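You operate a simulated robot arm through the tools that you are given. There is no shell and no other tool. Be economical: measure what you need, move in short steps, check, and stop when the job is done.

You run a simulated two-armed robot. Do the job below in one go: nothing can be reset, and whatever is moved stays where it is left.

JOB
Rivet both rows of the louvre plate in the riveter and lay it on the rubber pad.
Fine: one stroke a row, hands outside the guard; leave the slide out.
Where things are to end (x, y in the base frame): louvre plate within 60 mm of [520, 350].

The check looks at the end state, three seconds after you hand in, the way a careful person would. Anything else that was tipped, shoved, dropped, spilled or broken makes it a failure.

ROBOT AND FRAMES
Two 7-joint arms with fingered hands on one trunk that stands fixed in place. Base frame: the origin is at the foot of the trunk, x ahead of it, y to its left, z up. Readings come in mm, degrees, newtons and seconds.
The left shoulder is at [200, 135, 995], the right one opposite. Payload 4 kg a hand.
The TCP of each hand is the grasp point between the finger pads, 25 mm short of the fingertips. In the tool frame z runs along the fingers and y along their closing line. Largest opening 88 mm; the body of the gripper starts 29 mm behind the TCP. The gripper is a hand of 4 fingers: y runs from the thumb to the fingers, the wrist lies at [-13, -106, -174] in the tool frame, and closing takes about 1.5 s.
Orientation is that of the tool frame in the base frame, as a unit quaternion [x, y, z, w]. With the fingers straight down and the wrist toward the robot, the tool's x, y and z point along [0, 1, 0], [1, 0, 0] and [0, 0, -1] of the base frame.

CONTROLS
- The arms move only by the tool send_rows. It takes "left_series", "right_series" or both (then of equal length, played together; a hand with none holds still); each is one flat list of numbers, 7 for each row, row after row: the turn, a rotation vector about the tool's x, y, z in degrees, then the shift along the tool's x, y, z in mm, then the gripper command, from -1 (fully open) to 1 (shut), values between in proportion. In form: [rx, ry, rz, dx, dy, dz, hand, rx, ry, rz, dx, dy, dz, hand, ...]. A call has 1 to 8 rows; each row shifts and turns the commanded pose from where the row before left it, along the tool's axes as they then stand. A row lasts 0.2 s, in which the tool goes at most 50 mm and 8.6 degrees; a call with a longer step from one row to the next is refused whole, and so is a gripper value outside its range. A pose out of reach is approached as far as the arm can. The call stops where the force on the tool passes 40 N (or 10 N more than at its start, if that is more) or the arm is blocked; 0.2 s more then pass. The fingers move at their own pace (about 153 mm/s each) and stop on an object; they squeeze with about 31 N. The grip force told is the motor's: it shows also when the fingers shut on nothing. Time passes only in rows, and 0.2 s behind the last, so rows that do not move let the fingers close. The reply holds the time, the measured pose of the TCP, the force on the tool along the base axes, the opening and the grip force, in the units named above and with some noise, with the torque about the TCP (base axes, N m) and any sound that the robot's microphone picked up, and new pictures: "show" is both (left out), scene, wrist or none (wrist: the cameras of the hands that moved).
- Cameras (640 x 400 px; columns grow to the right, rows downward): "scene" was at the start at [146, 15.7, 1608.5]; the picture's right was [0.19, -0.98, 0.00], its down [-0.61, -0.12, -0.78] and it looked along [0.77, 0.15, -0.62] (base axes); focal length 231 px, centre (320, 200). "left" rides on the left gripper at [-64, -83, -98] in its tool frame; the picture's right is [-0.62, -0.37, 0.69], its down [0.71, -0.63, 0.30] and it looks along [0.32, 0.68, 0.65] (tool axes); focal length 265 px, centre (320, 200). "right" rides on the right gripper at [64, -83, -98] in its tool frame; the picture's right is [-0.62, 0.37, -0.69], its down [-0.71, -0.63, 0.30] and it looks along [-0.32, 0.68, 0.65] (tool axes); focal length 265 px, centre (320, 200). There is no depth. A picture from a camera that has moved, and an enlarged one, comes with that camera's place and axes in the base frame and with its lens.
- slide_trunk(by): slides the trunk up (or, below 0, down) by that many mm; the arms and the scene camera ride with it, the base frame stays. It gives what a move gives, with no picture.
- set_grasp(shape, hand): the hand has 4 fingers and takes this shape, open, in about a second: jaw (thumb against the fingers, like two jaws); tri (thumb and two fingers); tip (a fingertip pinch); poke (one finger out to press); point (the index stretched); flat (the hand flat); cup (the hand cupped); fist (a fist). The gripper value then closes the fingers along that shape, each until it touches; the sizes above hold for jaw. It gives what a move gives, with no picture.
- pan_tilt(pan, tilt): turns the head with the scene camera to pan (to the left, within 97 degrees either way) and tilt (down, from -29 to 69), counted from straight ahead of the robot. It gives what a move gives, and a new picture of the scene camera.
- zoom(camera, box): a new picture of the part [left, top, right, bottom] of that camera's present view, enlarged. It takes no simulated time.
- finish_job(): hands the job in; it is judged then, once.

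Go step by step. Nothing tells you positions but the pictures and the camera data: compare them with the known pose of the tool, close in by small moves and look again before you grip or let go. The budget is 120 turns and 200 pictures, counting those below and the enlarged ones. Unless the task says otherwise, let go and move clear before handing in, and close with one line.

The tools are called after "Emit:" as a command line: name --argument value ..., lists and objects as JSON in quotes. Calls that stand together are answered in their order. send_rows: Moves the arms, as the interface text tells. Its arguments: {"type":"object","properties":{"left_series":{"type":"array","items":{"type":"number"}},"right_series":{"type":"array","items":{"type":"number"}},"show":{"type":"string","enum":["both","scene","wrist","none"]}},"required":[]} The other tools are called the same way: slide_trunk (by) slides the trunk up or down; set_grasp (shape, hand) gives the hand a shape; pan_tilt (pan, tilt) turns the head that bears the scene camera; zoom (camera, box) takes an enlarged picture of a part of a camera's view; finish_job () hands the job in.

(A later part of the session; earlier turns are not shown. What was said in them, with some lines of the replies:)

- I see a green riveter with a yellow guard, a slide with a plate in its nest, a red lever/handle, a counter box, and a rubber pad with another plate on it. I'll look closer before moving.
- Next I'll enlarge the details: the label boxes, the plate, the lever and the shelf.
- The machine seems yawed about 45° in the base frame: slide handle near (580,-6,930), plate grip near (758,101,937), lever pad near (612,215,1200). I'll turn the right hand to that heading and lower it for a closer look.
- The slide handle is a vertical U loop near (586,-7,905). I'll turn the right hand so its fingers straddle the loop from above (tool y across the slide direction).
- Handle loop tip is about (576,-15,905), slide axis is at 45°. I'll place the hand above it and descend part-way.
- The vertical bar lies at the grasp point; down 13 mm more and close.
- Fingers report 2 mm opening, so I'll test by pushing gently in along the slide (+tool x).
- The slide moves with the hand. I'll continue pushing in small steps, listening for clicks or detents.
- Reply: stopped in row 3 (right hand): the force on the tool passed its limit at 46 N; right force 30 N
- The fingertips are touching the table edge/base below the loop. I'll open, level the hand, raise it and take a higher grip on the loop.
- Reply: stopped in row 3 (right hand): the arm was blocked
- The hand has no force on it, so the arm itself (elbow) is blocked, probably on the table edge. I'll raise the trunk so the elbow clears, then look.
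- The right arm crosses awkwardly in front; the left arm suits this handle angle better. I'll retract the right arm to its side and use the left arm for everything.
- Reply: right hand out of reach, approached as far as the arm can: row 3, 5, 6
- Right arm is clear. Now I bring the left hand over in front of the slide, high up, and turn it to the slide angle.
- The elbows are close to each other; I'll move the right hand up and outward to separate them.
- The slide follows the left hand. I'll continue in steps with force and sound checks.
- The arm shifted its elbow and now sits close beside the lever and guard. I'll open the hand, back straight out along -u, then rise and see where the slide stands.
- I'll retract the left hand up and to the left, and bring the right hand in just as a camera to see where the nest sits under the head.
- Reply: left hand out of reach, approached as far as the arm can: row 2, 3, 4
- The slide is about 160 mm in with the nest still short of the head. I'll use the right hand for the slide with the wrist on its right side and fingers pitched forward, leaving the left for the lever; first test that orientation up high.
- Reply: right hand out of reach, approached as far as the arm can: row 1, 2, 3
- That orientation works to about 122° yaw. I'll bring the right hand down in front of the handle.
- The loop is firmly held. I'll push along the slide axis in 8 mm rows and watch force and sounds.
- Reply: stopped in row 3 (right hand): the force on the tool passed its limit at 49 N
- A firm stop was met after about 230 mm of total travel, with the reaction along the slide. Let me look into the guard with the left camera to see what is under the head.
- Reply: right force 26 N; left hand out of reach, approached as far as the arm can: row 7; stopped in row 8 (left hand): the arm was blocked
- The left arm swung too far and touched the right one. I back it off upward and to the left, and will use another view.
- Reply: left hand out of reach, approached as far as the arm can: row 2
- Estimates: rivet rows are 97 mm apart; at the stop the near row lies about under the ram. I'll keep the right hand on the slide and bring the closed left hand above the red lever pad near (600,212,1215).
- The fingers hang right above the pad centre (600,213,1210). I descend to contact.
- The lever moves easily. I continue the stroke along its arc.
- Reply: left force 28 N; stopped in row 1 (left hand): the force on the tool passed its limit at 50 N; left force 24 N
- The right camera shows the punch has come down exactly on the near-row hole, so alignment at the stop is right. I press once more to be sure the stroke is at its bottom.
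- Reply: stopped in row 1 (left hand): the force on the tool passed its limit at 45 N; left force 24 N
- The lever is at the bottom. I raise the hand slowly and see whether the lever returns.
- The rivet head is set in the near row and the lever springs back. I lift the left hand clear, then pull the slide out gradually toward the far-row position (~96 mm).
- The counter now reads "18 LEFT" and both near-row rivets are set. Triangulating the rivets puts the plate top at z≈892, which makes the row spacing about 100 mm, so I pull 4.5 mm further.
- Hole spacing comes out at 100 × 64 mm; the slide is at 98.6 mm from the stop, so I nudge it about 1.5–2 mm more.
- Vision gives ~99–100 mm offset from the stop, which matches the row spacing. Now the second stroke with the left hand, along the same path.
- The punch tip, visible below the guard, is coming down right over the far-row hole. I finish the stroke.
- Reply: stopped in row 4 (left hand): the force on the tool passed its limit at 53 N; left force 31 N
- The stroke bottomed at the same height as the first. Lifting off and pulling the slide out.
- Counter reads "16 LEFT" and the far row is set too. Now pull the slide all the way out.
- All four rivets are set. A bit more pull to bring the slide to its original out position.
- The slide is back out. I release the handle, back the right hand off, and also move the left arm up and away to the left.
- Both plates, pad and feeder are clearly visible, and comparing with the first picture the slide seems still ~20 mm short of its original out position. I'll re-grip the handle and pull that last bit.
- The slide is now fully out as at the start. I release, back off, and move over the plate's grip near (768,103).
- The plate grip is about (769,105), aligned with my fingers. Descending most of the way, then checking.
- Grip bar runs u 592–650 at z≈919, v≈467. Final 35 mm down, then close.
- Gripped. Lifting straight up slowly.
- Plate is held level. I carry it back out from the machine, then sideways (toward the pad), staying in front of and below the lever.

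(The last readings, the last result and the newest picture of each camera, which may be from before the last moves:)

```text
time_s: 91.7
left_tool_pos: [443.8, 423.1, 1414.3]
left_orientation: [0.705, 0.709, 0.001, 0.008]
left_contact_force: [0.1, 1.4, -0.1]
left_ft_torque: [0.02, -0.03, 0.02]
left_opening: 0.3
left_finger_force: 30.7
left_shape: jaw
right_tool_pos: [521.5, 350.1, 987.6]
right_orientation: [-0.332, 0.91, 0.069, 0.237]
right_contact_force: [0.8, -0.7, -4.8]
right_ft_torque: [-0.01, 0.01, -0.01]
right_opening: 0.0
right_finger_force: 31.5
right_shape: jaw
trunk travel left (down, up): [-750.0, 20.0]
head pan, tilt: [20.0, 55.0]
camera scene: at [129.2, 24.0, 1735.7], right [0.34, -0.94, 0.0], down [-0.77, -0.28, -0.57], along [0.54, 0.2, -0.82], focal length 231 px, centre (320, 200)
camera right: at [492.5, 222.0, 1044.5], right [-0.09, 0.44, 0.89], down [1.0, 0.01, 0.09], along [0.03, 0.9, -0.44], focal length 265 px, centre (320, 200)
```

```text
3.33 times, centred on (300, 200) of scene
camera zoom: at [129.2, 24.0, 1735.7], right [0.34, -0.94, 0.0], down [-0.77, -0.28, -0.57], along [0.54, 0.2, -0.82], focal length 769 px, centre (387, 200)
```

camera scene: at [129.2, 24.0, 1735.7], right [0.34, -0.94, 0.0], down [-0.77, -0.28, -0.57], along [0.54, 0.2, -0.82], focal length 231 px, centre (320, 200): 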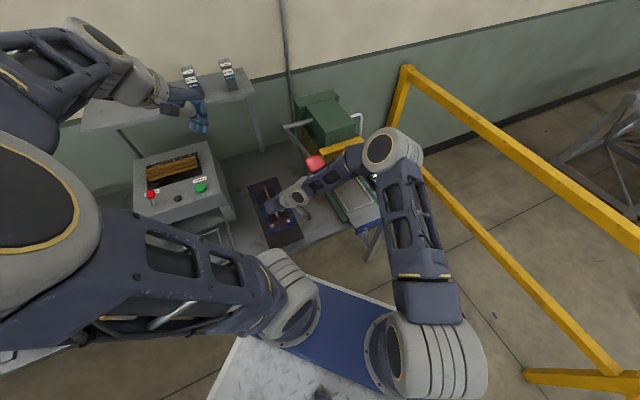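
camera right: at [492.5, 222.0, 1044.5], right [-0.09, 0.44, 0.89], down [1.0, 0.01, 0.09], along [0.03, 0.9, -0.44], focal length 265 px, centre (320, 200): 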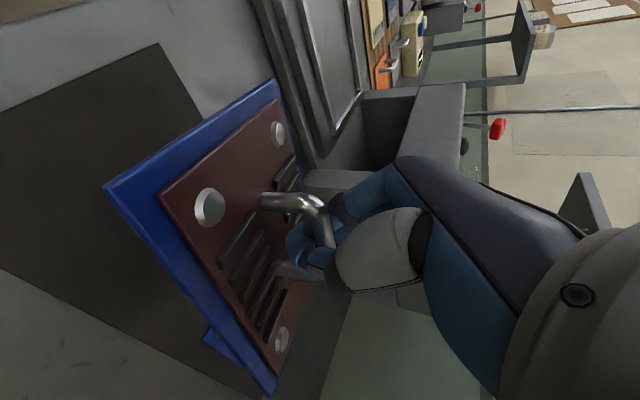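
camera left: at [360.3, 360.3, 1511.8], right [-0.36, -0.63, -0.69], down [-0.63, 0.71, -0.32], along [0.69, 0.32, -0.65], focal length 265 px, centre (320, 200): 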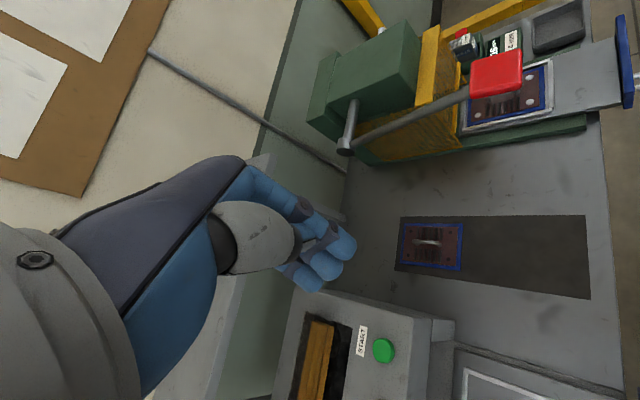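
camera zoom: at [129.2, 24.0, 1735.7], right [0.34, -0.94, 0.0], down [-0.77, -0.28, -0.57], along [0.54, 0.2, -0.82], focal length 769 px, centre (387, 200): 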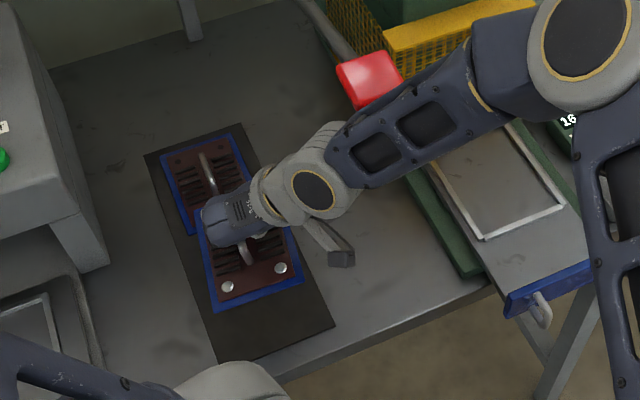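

The plate hovers over (521,350). The resting plate's edge is at u≈718, so I shift 12 mm back for clearance and lower straight down.

Emit:
send_rows --right_series '[0, 0, 0, 10.5, -1.1, -5.7, 1, 0, 0, 0, 9.5, 0.6, 17.6, 1, 0, 0, 0, 9.5, 0.6, 17.6, 1, 0, 0, 0, 4.8, 0.3, 8.8, 1]' --show "wrist"

Emit:
zoom --camera "scene" --box '[220, 140, 380, 260]'

```text
time_s: 92.7
left_tool_pos: [445.5, 422.6, 1413.7]
left_orientation: [0.705, 0.709, 0.001, 0.009]
left_contact_force: [0.5, 0.5, 0.3]
left_ft_torque: [-0.02, -0.04, 0.01]
left_opening: 0.2
left_finger_force: 31.1
left_shape: jaw
right_tool_pos: [511.6, 341.6, 936.0]
right_orientation: [-0.332, 0.91, 0.07, 0.238]
right_contact_force: [0.1, 0.0, -4.2]
right_ft_torque: [0.01, -0.06, 0.02]
right_opening: 0.0
right_finger_force: 30.7
right_shape: jaw
trunk travel left (down, up): [-750.0, 20.0]
head pan, tilt: [20.0, 55.0]
camera right: at [484.1, 213.9, 994.6], right [-0.09, 0.44, 0.89], down [1.0, 0.01, 0.09], along [0.03, 0.9, -0.44], focal length 265 px, centre (320, 200)
```

right: 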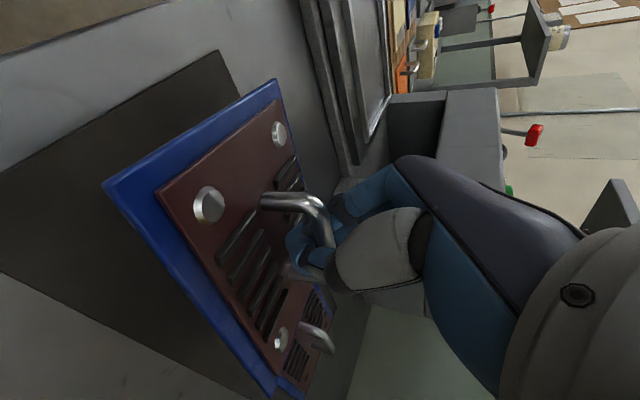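

```text
3.33 times, centred on (300, 200) of scene
camera zoom: at [129.5, 24.0, 1735.6], right [0.34, -0.94, 0.0], down [-0.77, -0.28, -0.57], along [0.54, 0.2, -0.82], focal length 769 px, centre (387, 200)
```

zoom: 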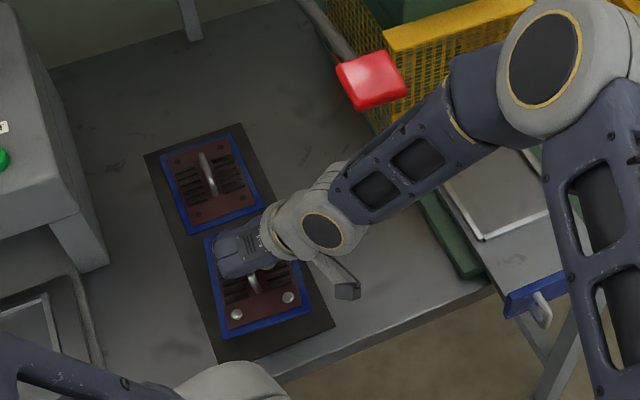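

Clear gap to the other plate and well within the pad. Lowering gently to contact.

Emit:
send_rows --right_series '[0, 0, 0, 3.8, 0.2, 7, 1, 0, 0, 0, 3.8, 0.2, 7, 1, 0, 0, 0, 2.4, 0.2, 4.4, 1, 0, 0, 0, 2.4, 0.2, 4.4, 1]' --show "none"

```text
time_s: 93.7
left_tool_pos: [443.9, 423.2, 1412.8]
left_orientation: [0.705, 0.71, 0.001, 0.009]
left_contact_force: [0.9, 0.7, 0.4]
left_ft_torque: [-0.04, 0.02, 0.0]
left_opening: 0.0
left_finger_force: 31.7
left_shape: jaw
right_tool_pos: [512.7, 341.5, 910.9]
right_orientation: [-0.331, 0.911, 0.07, 0.237]
right_contact_force: [-1.1, -0.3, -3.9]
right_ft_torque: [0.0, 0.0, -0.01]
right_opening: 0.0
right_finger_force: 30.9
right_shape: jaw
trunk travel left (down, up): [-750.0, 20.0]
head pan, tilt: [20.0, 55.0]
```

Emit:
send_rows --right_series '[0, 0, 0, 2.4, 0.2, 4.4, 1, 0, 0, 0, 2.4, 0.2, 4.4, 1, 0, 0, 0, 0, 0, 0, 1]' --show "wrist"

Emit:
zoom --camera "scene" --box '[250, 170, 320, 240]'

```text
time_s: 94.5
left_tool_pos: [443.7, 423.6, 1414.5]
left_orientation: [0.704, 0.71, 0.002, 0.009]
left_contact_force: [0.7, 0.4, 0.2]
left_ft_torque: [-0.04, 0.02, -0.03]
left_opening: 0.0
left_finger_force: 30.9
left_shape: jaw
right_tool_pos: [512.3, 342.2, 901.3]
right_orientation: [-0.331, 0.91, 0.069, 0.238]
right_contact_force: [-0.3, -0.2, -5.0]
right_ft_torque: [0.0, 0.0, 0.03]
right_opening: 0.0
right_finger_force: 30.7
right_shape: jaw
trunk travel left (down, up): [-750.0, 20.0]
head pan, tilt: [20.0, 55.0]
camera right: at [484.5, 214.0, 958.9], right [-0.09, 0.44, 0.89], down [1.0, 0.01, 0.09], along [0.03, 0.9, -0.44], focal length 265 px, centre (320, 200)
```

right: 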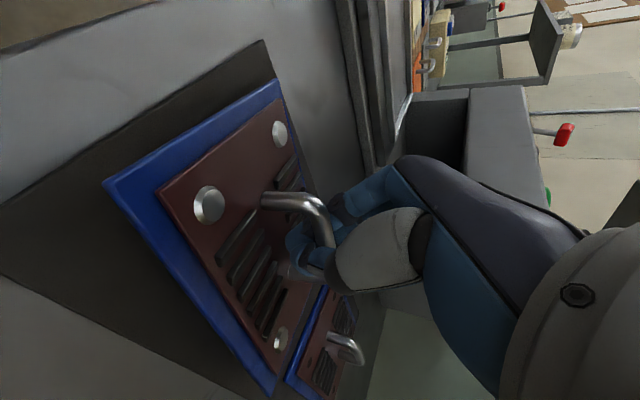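

```text
5.71 times, centred on (285, 205) of scene
camera zoom: at [129.5, 24.1, 1735.6], right [0.34, -0.94, 0.0], down [-0.77, -0.28, -0.57], along [0.54, 0.2, -0.82], focal length 1319 px, centre (520, 171)
```

zoom: 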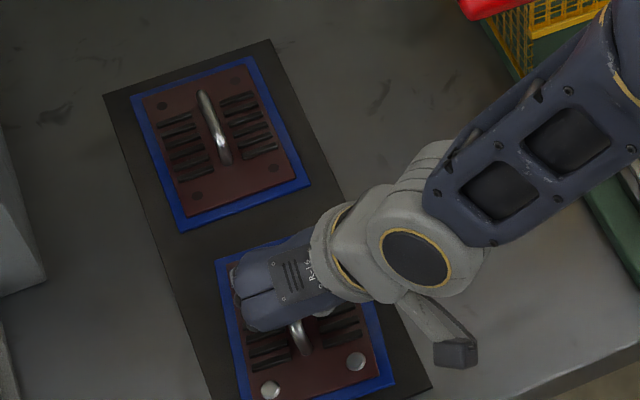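

Emit:
send_rows --right_series '[0, 0, 0, 2.4, 0.2, 4.4, 1, 0, 0, 0, 2.4, 0.2, 4.4, 1, 0, 0, 0, 0, 0, 0, 1]' --show "none"

Emit:
send_rows --right_series '[0, 0, 0, 1.9, 0.1, 3.5, 1, 0, 0, 0, 1.9, 0.1, 3.5, 1, 0, 0, 0, 0, 0, 0, 1]' --show "none"

```text
time_s: 95.3
left_tool_pos: [445.7, 423.0, 1414.3]
left_orientation: [0.705, 0.71, 0.002, 0.009]
left_contact_force: [-0.2, 0.4, -1.1]
left_ft_torque: [0.0, 0.01, 0.02]
left_opening: 0.0
left_finger_force: 31.1
left_shape: jaw
right_tool_pos: [513.7, 341.7, 891.8]
right_orientation: [-0.332, 0.911, 0.069, 0.236]
right_contact_force: [0.0, -0.5, -3.7]
right_ft_torque: [0.02, 0.02, -0.02]
right_opening: 0.1
right_finger_force: 30.9
right_shape: jaw
trunk travel left (down, up): [-750.0, 20.0]
head pan, tilt: [20.0, 55.0]
```

```text
time_s: 96.1
left_tool_pos: [444.5, 423.8, 1413.3]
left_orientation: [0.704, 0.71, 0.001, 0.008]
left_contact_force: [-0.1, -0.5, -0.3]
left_ft_torque: [-0.03, -0.03, 0.03]
left_opening: 0.0
left_finger_force: 30.7
left_shape: jaw
right_tool_pos: [513.0, 342.2, 885.9]
right_orientation: [-0.331, 0.91, 0.071, 0.24]
right_contact_force: [-1.5, -4.5, 17.4]
right_ft_torque: [0.12, -0.02, 0.0]
right_opening: 0.0
right_finger_force: 30.8
right_shape: jaw
trunk travel left (down, up): [-750.0, 20.0]
head pan, tilt: [20.0, 55.0]
```

Contact made. I relieve the pressure slightly, open, and back off along the tool axis.

Emit:
send_rows --right_series '[0, 0, 0, -0.7, 0, -1.3, 1, 0, 0, 0, 0, 0, 0, -1, 0, 0, 0, 0, 0, 0, -1, 0, 0, 0, 0, 0, 0, -1, 0, 0, 0, 0, 0, 0, -1, 0, 0, 0, 0, 0, 0, -1]' --show "wrist"

Emit:
zoom --camera "right" --box '[180, 140, 420, 360]'

```text
time_s: 97.5
left_tool_pos: [444.0, 423.3, 1413.2]
left_orientation: [0.705, 0.709, 0.001, 0.008]
left_contact_force: [0.4, 0.9, 0.5]
left_ft_torque: [-0.01, 0.01, 0.0]
left_opening: 0.1
left_finger_force: 31.7
left_shape: jaw
right_tool_pos: [513.6, 341.9, 885.6]
right_orientation: [-0.332, 0.91, 0.069, 0.238]
right_contact_force: [-0.5, 0.4, -0.5]
right_ft_torque: [-0.01, -0.01, 0.01]
right_opening: 87.6
right_finger_force: 0.0
right_shape: jaw
trunk travel left (down, up): [-750.0, 20.0]
head pan, tilt: [20.0, 55.0]
camera right: at [484.3, 213.4, 942.5], right [-0.09, 0.44, 0.89], down [1.0, 0.01, 0.09], along [0.03, 0.9, -0.44], focal length 265 px, centre (320, 200)
```

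right: 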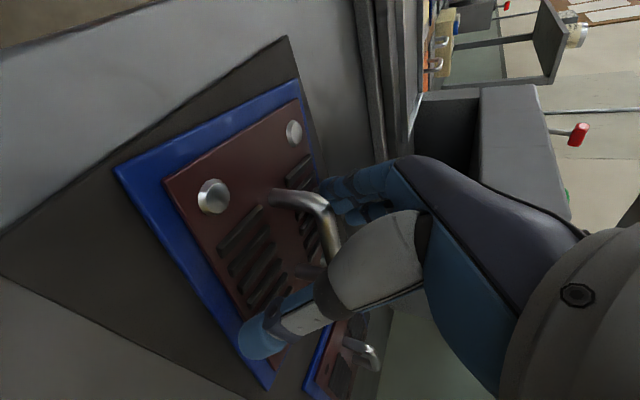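

```text
1.82 times, centred on (300, 250) of right
camera zoom: at [484.3, 213.4, 942.5], right [-0.09, 0.44, 0.89], down [1.0, 0.01, 0.09], along [0.03, 0.9, -0.44], focal length 483 px, centre (356, 109)
```

zoom: 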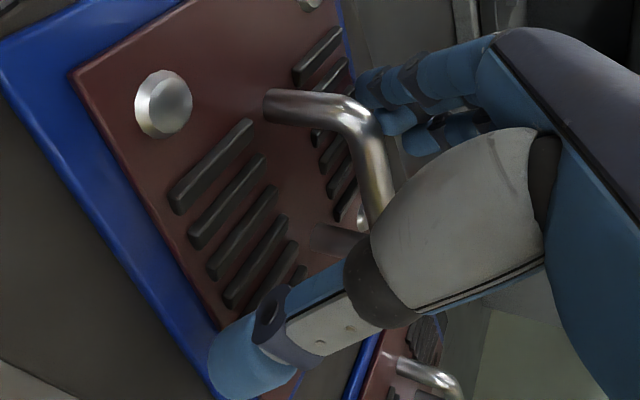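

The plate lies flat with fingers clear of the bar. Backing off.

Emit:
send_rows --right_series '[0, 0, 0, 0, 0, -15, -1, 0, 0, 0, 0, 0, -25, -1, 0, 0, 0, 10, 0, -30, -1, 0, 0, 0, 25, 0, -25, -1]' --show "scene"

Emit:
zoom --camera "scene" --box '[230, 130, 390, 250]'

```text
time_s: 98.5
left_tool_pos: [444.7, 422.6, 1415.4]
left_orientation: [0.705, 0.709, 0.001, 0.009]
left_contact_force: [0.3, 0.7, 0.0]
left_ft_torque: [0.01, 0.01, 0.04]
left_opening: 0.0
left_finger_force: 30.9
left_shape: jaw
right_tool_pos: [452.7, 293.8, 953.0]
right_orientation: [-0.332, 0.91, 0.069, 0.237]
right_contact_force: [0.7, -0.4, -0.2]
right_ft_torque: [0.03, 0.03, 0.0]
right_opening: 87.7
right_finger_force: 0.1
right_shape: jaw
trunk travel left (down, up): [-750.0, 20.0]
head pan, tilt: [20.0, 55.0]
camera scene: at [129.7, 24.0, 1735.6], right [0.34, -0.94, 0.0], down [-0.77, -0.28, -0.57], along [0.54, 0.2, -0.82], focal length 231 px, centre (320, 200)
```

scene: 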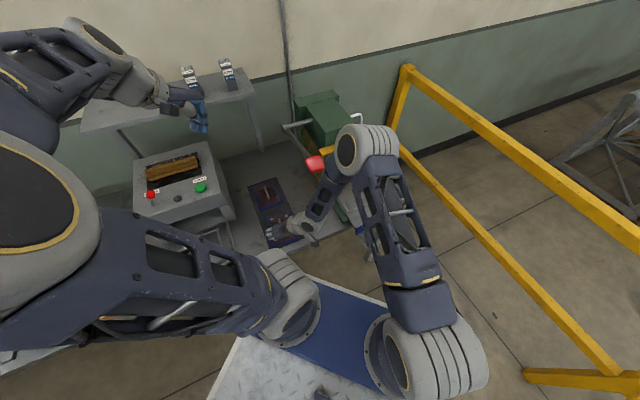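

```text
3.33 times, centred on (310, 190) of scene
camera zoom: at [129.7, 24.0, 1735.6], right [0.34, -0.94, 0.0], down [-0.77, -0.28, -0.57], along [0.54, 0.2, -0.82], focal length 769 px, centre (353, 233)
```

zoom: 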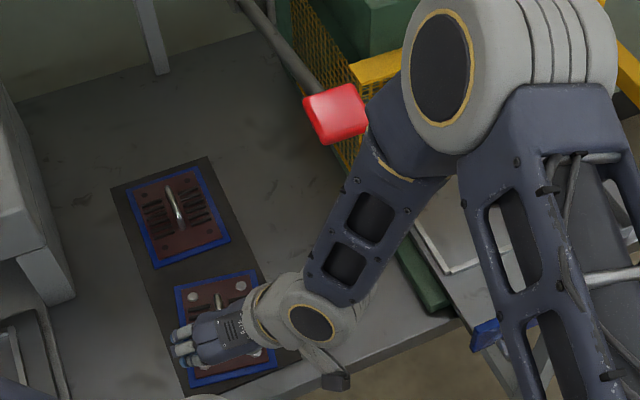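

Right hand is off the plate; moving it to the right and then up and away.

Emit:
send_rows --right_series '[0, 0, 0, 12, -36, -8, -1, 0, 0, 0, 12, -36, -8, -1, 0, 0, 0, 12, -36, -8, -1, 0, 0, 0, 0, -36, -20, -1, 0, 0, 0, 0, -36, -20, -1, 0, 0, 0, 0, -36, -20, -1, 0, 0, 0, 0, -36, -20, -1, 0, 0, 0, 0, -36, -20, -1]' --show "scene"

```text
time_s: 100.3
left_tool_pos: [445.3, 423.9, 1413.6]
left_orientation: [0.704, 0.71, 0.002, 0.008]
left_contact_force: [-0.6, -0.1, 0.2]
left_ft_torque: [-0.01, -0.02, -0.02]
left_opening: 0.0
left_finger_force: 31.2
left_shape: jaw
right_tool_pos: [565.5, 18.0, 1051.8]
right_orientation: [-0.332, 0.91, 0.069, 0.238]
right_contact_force: [-0.8, 1.4, 0.6]
right_ft_torque: [-0.01, -0.02, 0.04]
right_opening: 88.0
right_finger_force: 0.1
right_shape: jaw
trunk travel left (down, up): [-750.0, 20.0]
head pan, tilt: [20.0, 55.0]
camera scene: at [129.5, 24.2, 1735.6], right [0.34, -0.94, 0.0], down [-0.77, -0.28, -0.57], along [0.54, 0.2, -0.82], focal length 231 px, centre (320, 200)
```

scene: 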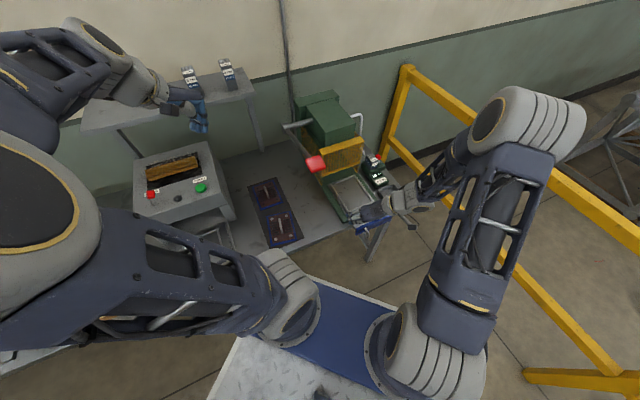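

Emit:
send_rows --right_series '[0, 0, 0, 10, -10, -42, -1, 0, 0, 0, 10, -20, -40, -1, 0, 0, 0, 10, -20, -40, -1, 0, 0, 0, 0, -20, -40, -1, 0, 0, 0, 0, -20, -40, -1]' --show "scene"

Emit:
zoom --camera "scene" --box '[230, 130, 410, 250]'

Emit:
zoom --camera "scene" --box '[240, 165, 320, 255]'

```text
time_s: 101.5
left_tool_pos: [444.2, 423.6, 1413.9]
left_orientation: [0.704, 0.71, 0.001, 0.009]
left_contact_force: [-0.5, -0.3, -0.1]
left_ft_torque: [-0.01, 0.01, 0.0]
left_opening: 0.0
left_finger_force: 30.5
left_shape: jaw
right_tool_pos: [523.2, -126.6, 1217.7]
right_orientation: [-0.331, 0.911, 0.07, 0.237]
right_contact_force: [-0.2, -0.3, -0.2]
right_ft_torque: [-0.02, 0.03, 0.02]
right_opening: 88.2
right_finger_force: 0.0
right_shape: jaw
trunk travel left (down, up): [-750.0, 20.0]
head pan, tilt: [20.0, 55.0]
camera scene: at [129.7, 24.1, 1735.6], right [0.34, -0.94, 0.0], down [-0.77, -0.28, -0.57], along [0.54, 0.2, -0.82], focal length 231 px, centre (320, 200)
```

scene: 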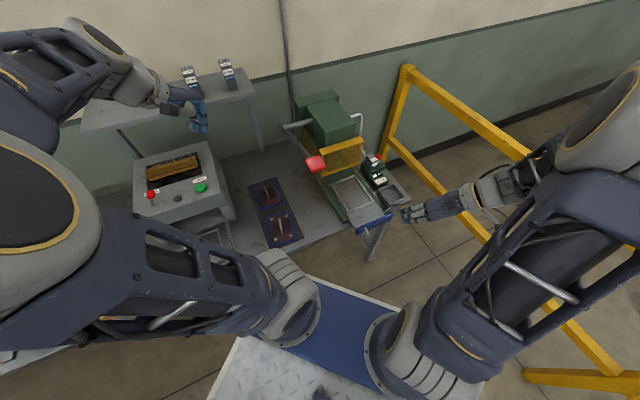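

```text
3.33 times, centred on (320, 190) of scene
camera zoom: at [129.7, 24.1, 1735.6], right [0.34, -0.94, 0.0], down [-0.77, -0.28, -0.57], along [0.54, 0.2, -0.82], focal length 769 px, centre (320, 233)
```

zoom: 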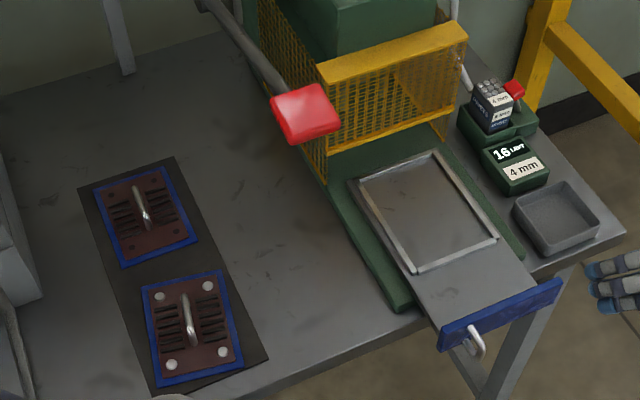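

```text
4.44 times, centred on (280, 210) of scene
camera zoom: at [129.7, 24.1, 1735.6], right [0.34, -0.94, 0.0], down [-0.77, -0.28, -0.57], along [0.54, 0.2, -0.82], focal length 1026 px, centre (498, 156)
```

zoom: 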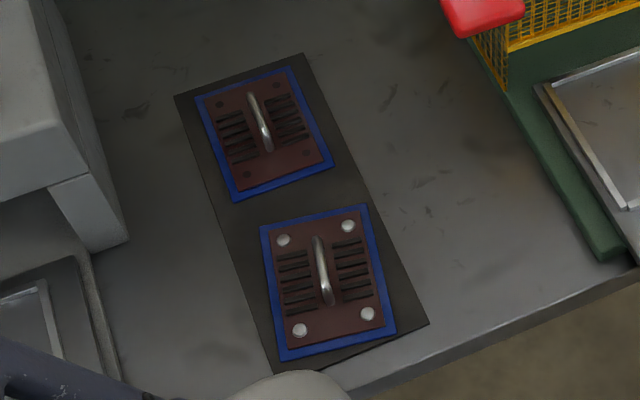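

The louvre plate lies flat on the pad at about (511,337), within 60 mm of the target, with all four rivets set. The counter reads 16 left, the slide is out, the lever is back up, and both hands are clear.

Emit:
finish_job

```text
The job is handed in.
```

I riveted both rows of the louvre plate with one stroke each and laid it on the rubber pad at about (511, 337), roughly 16 mm from the target. The slide is out and both hands are clear.
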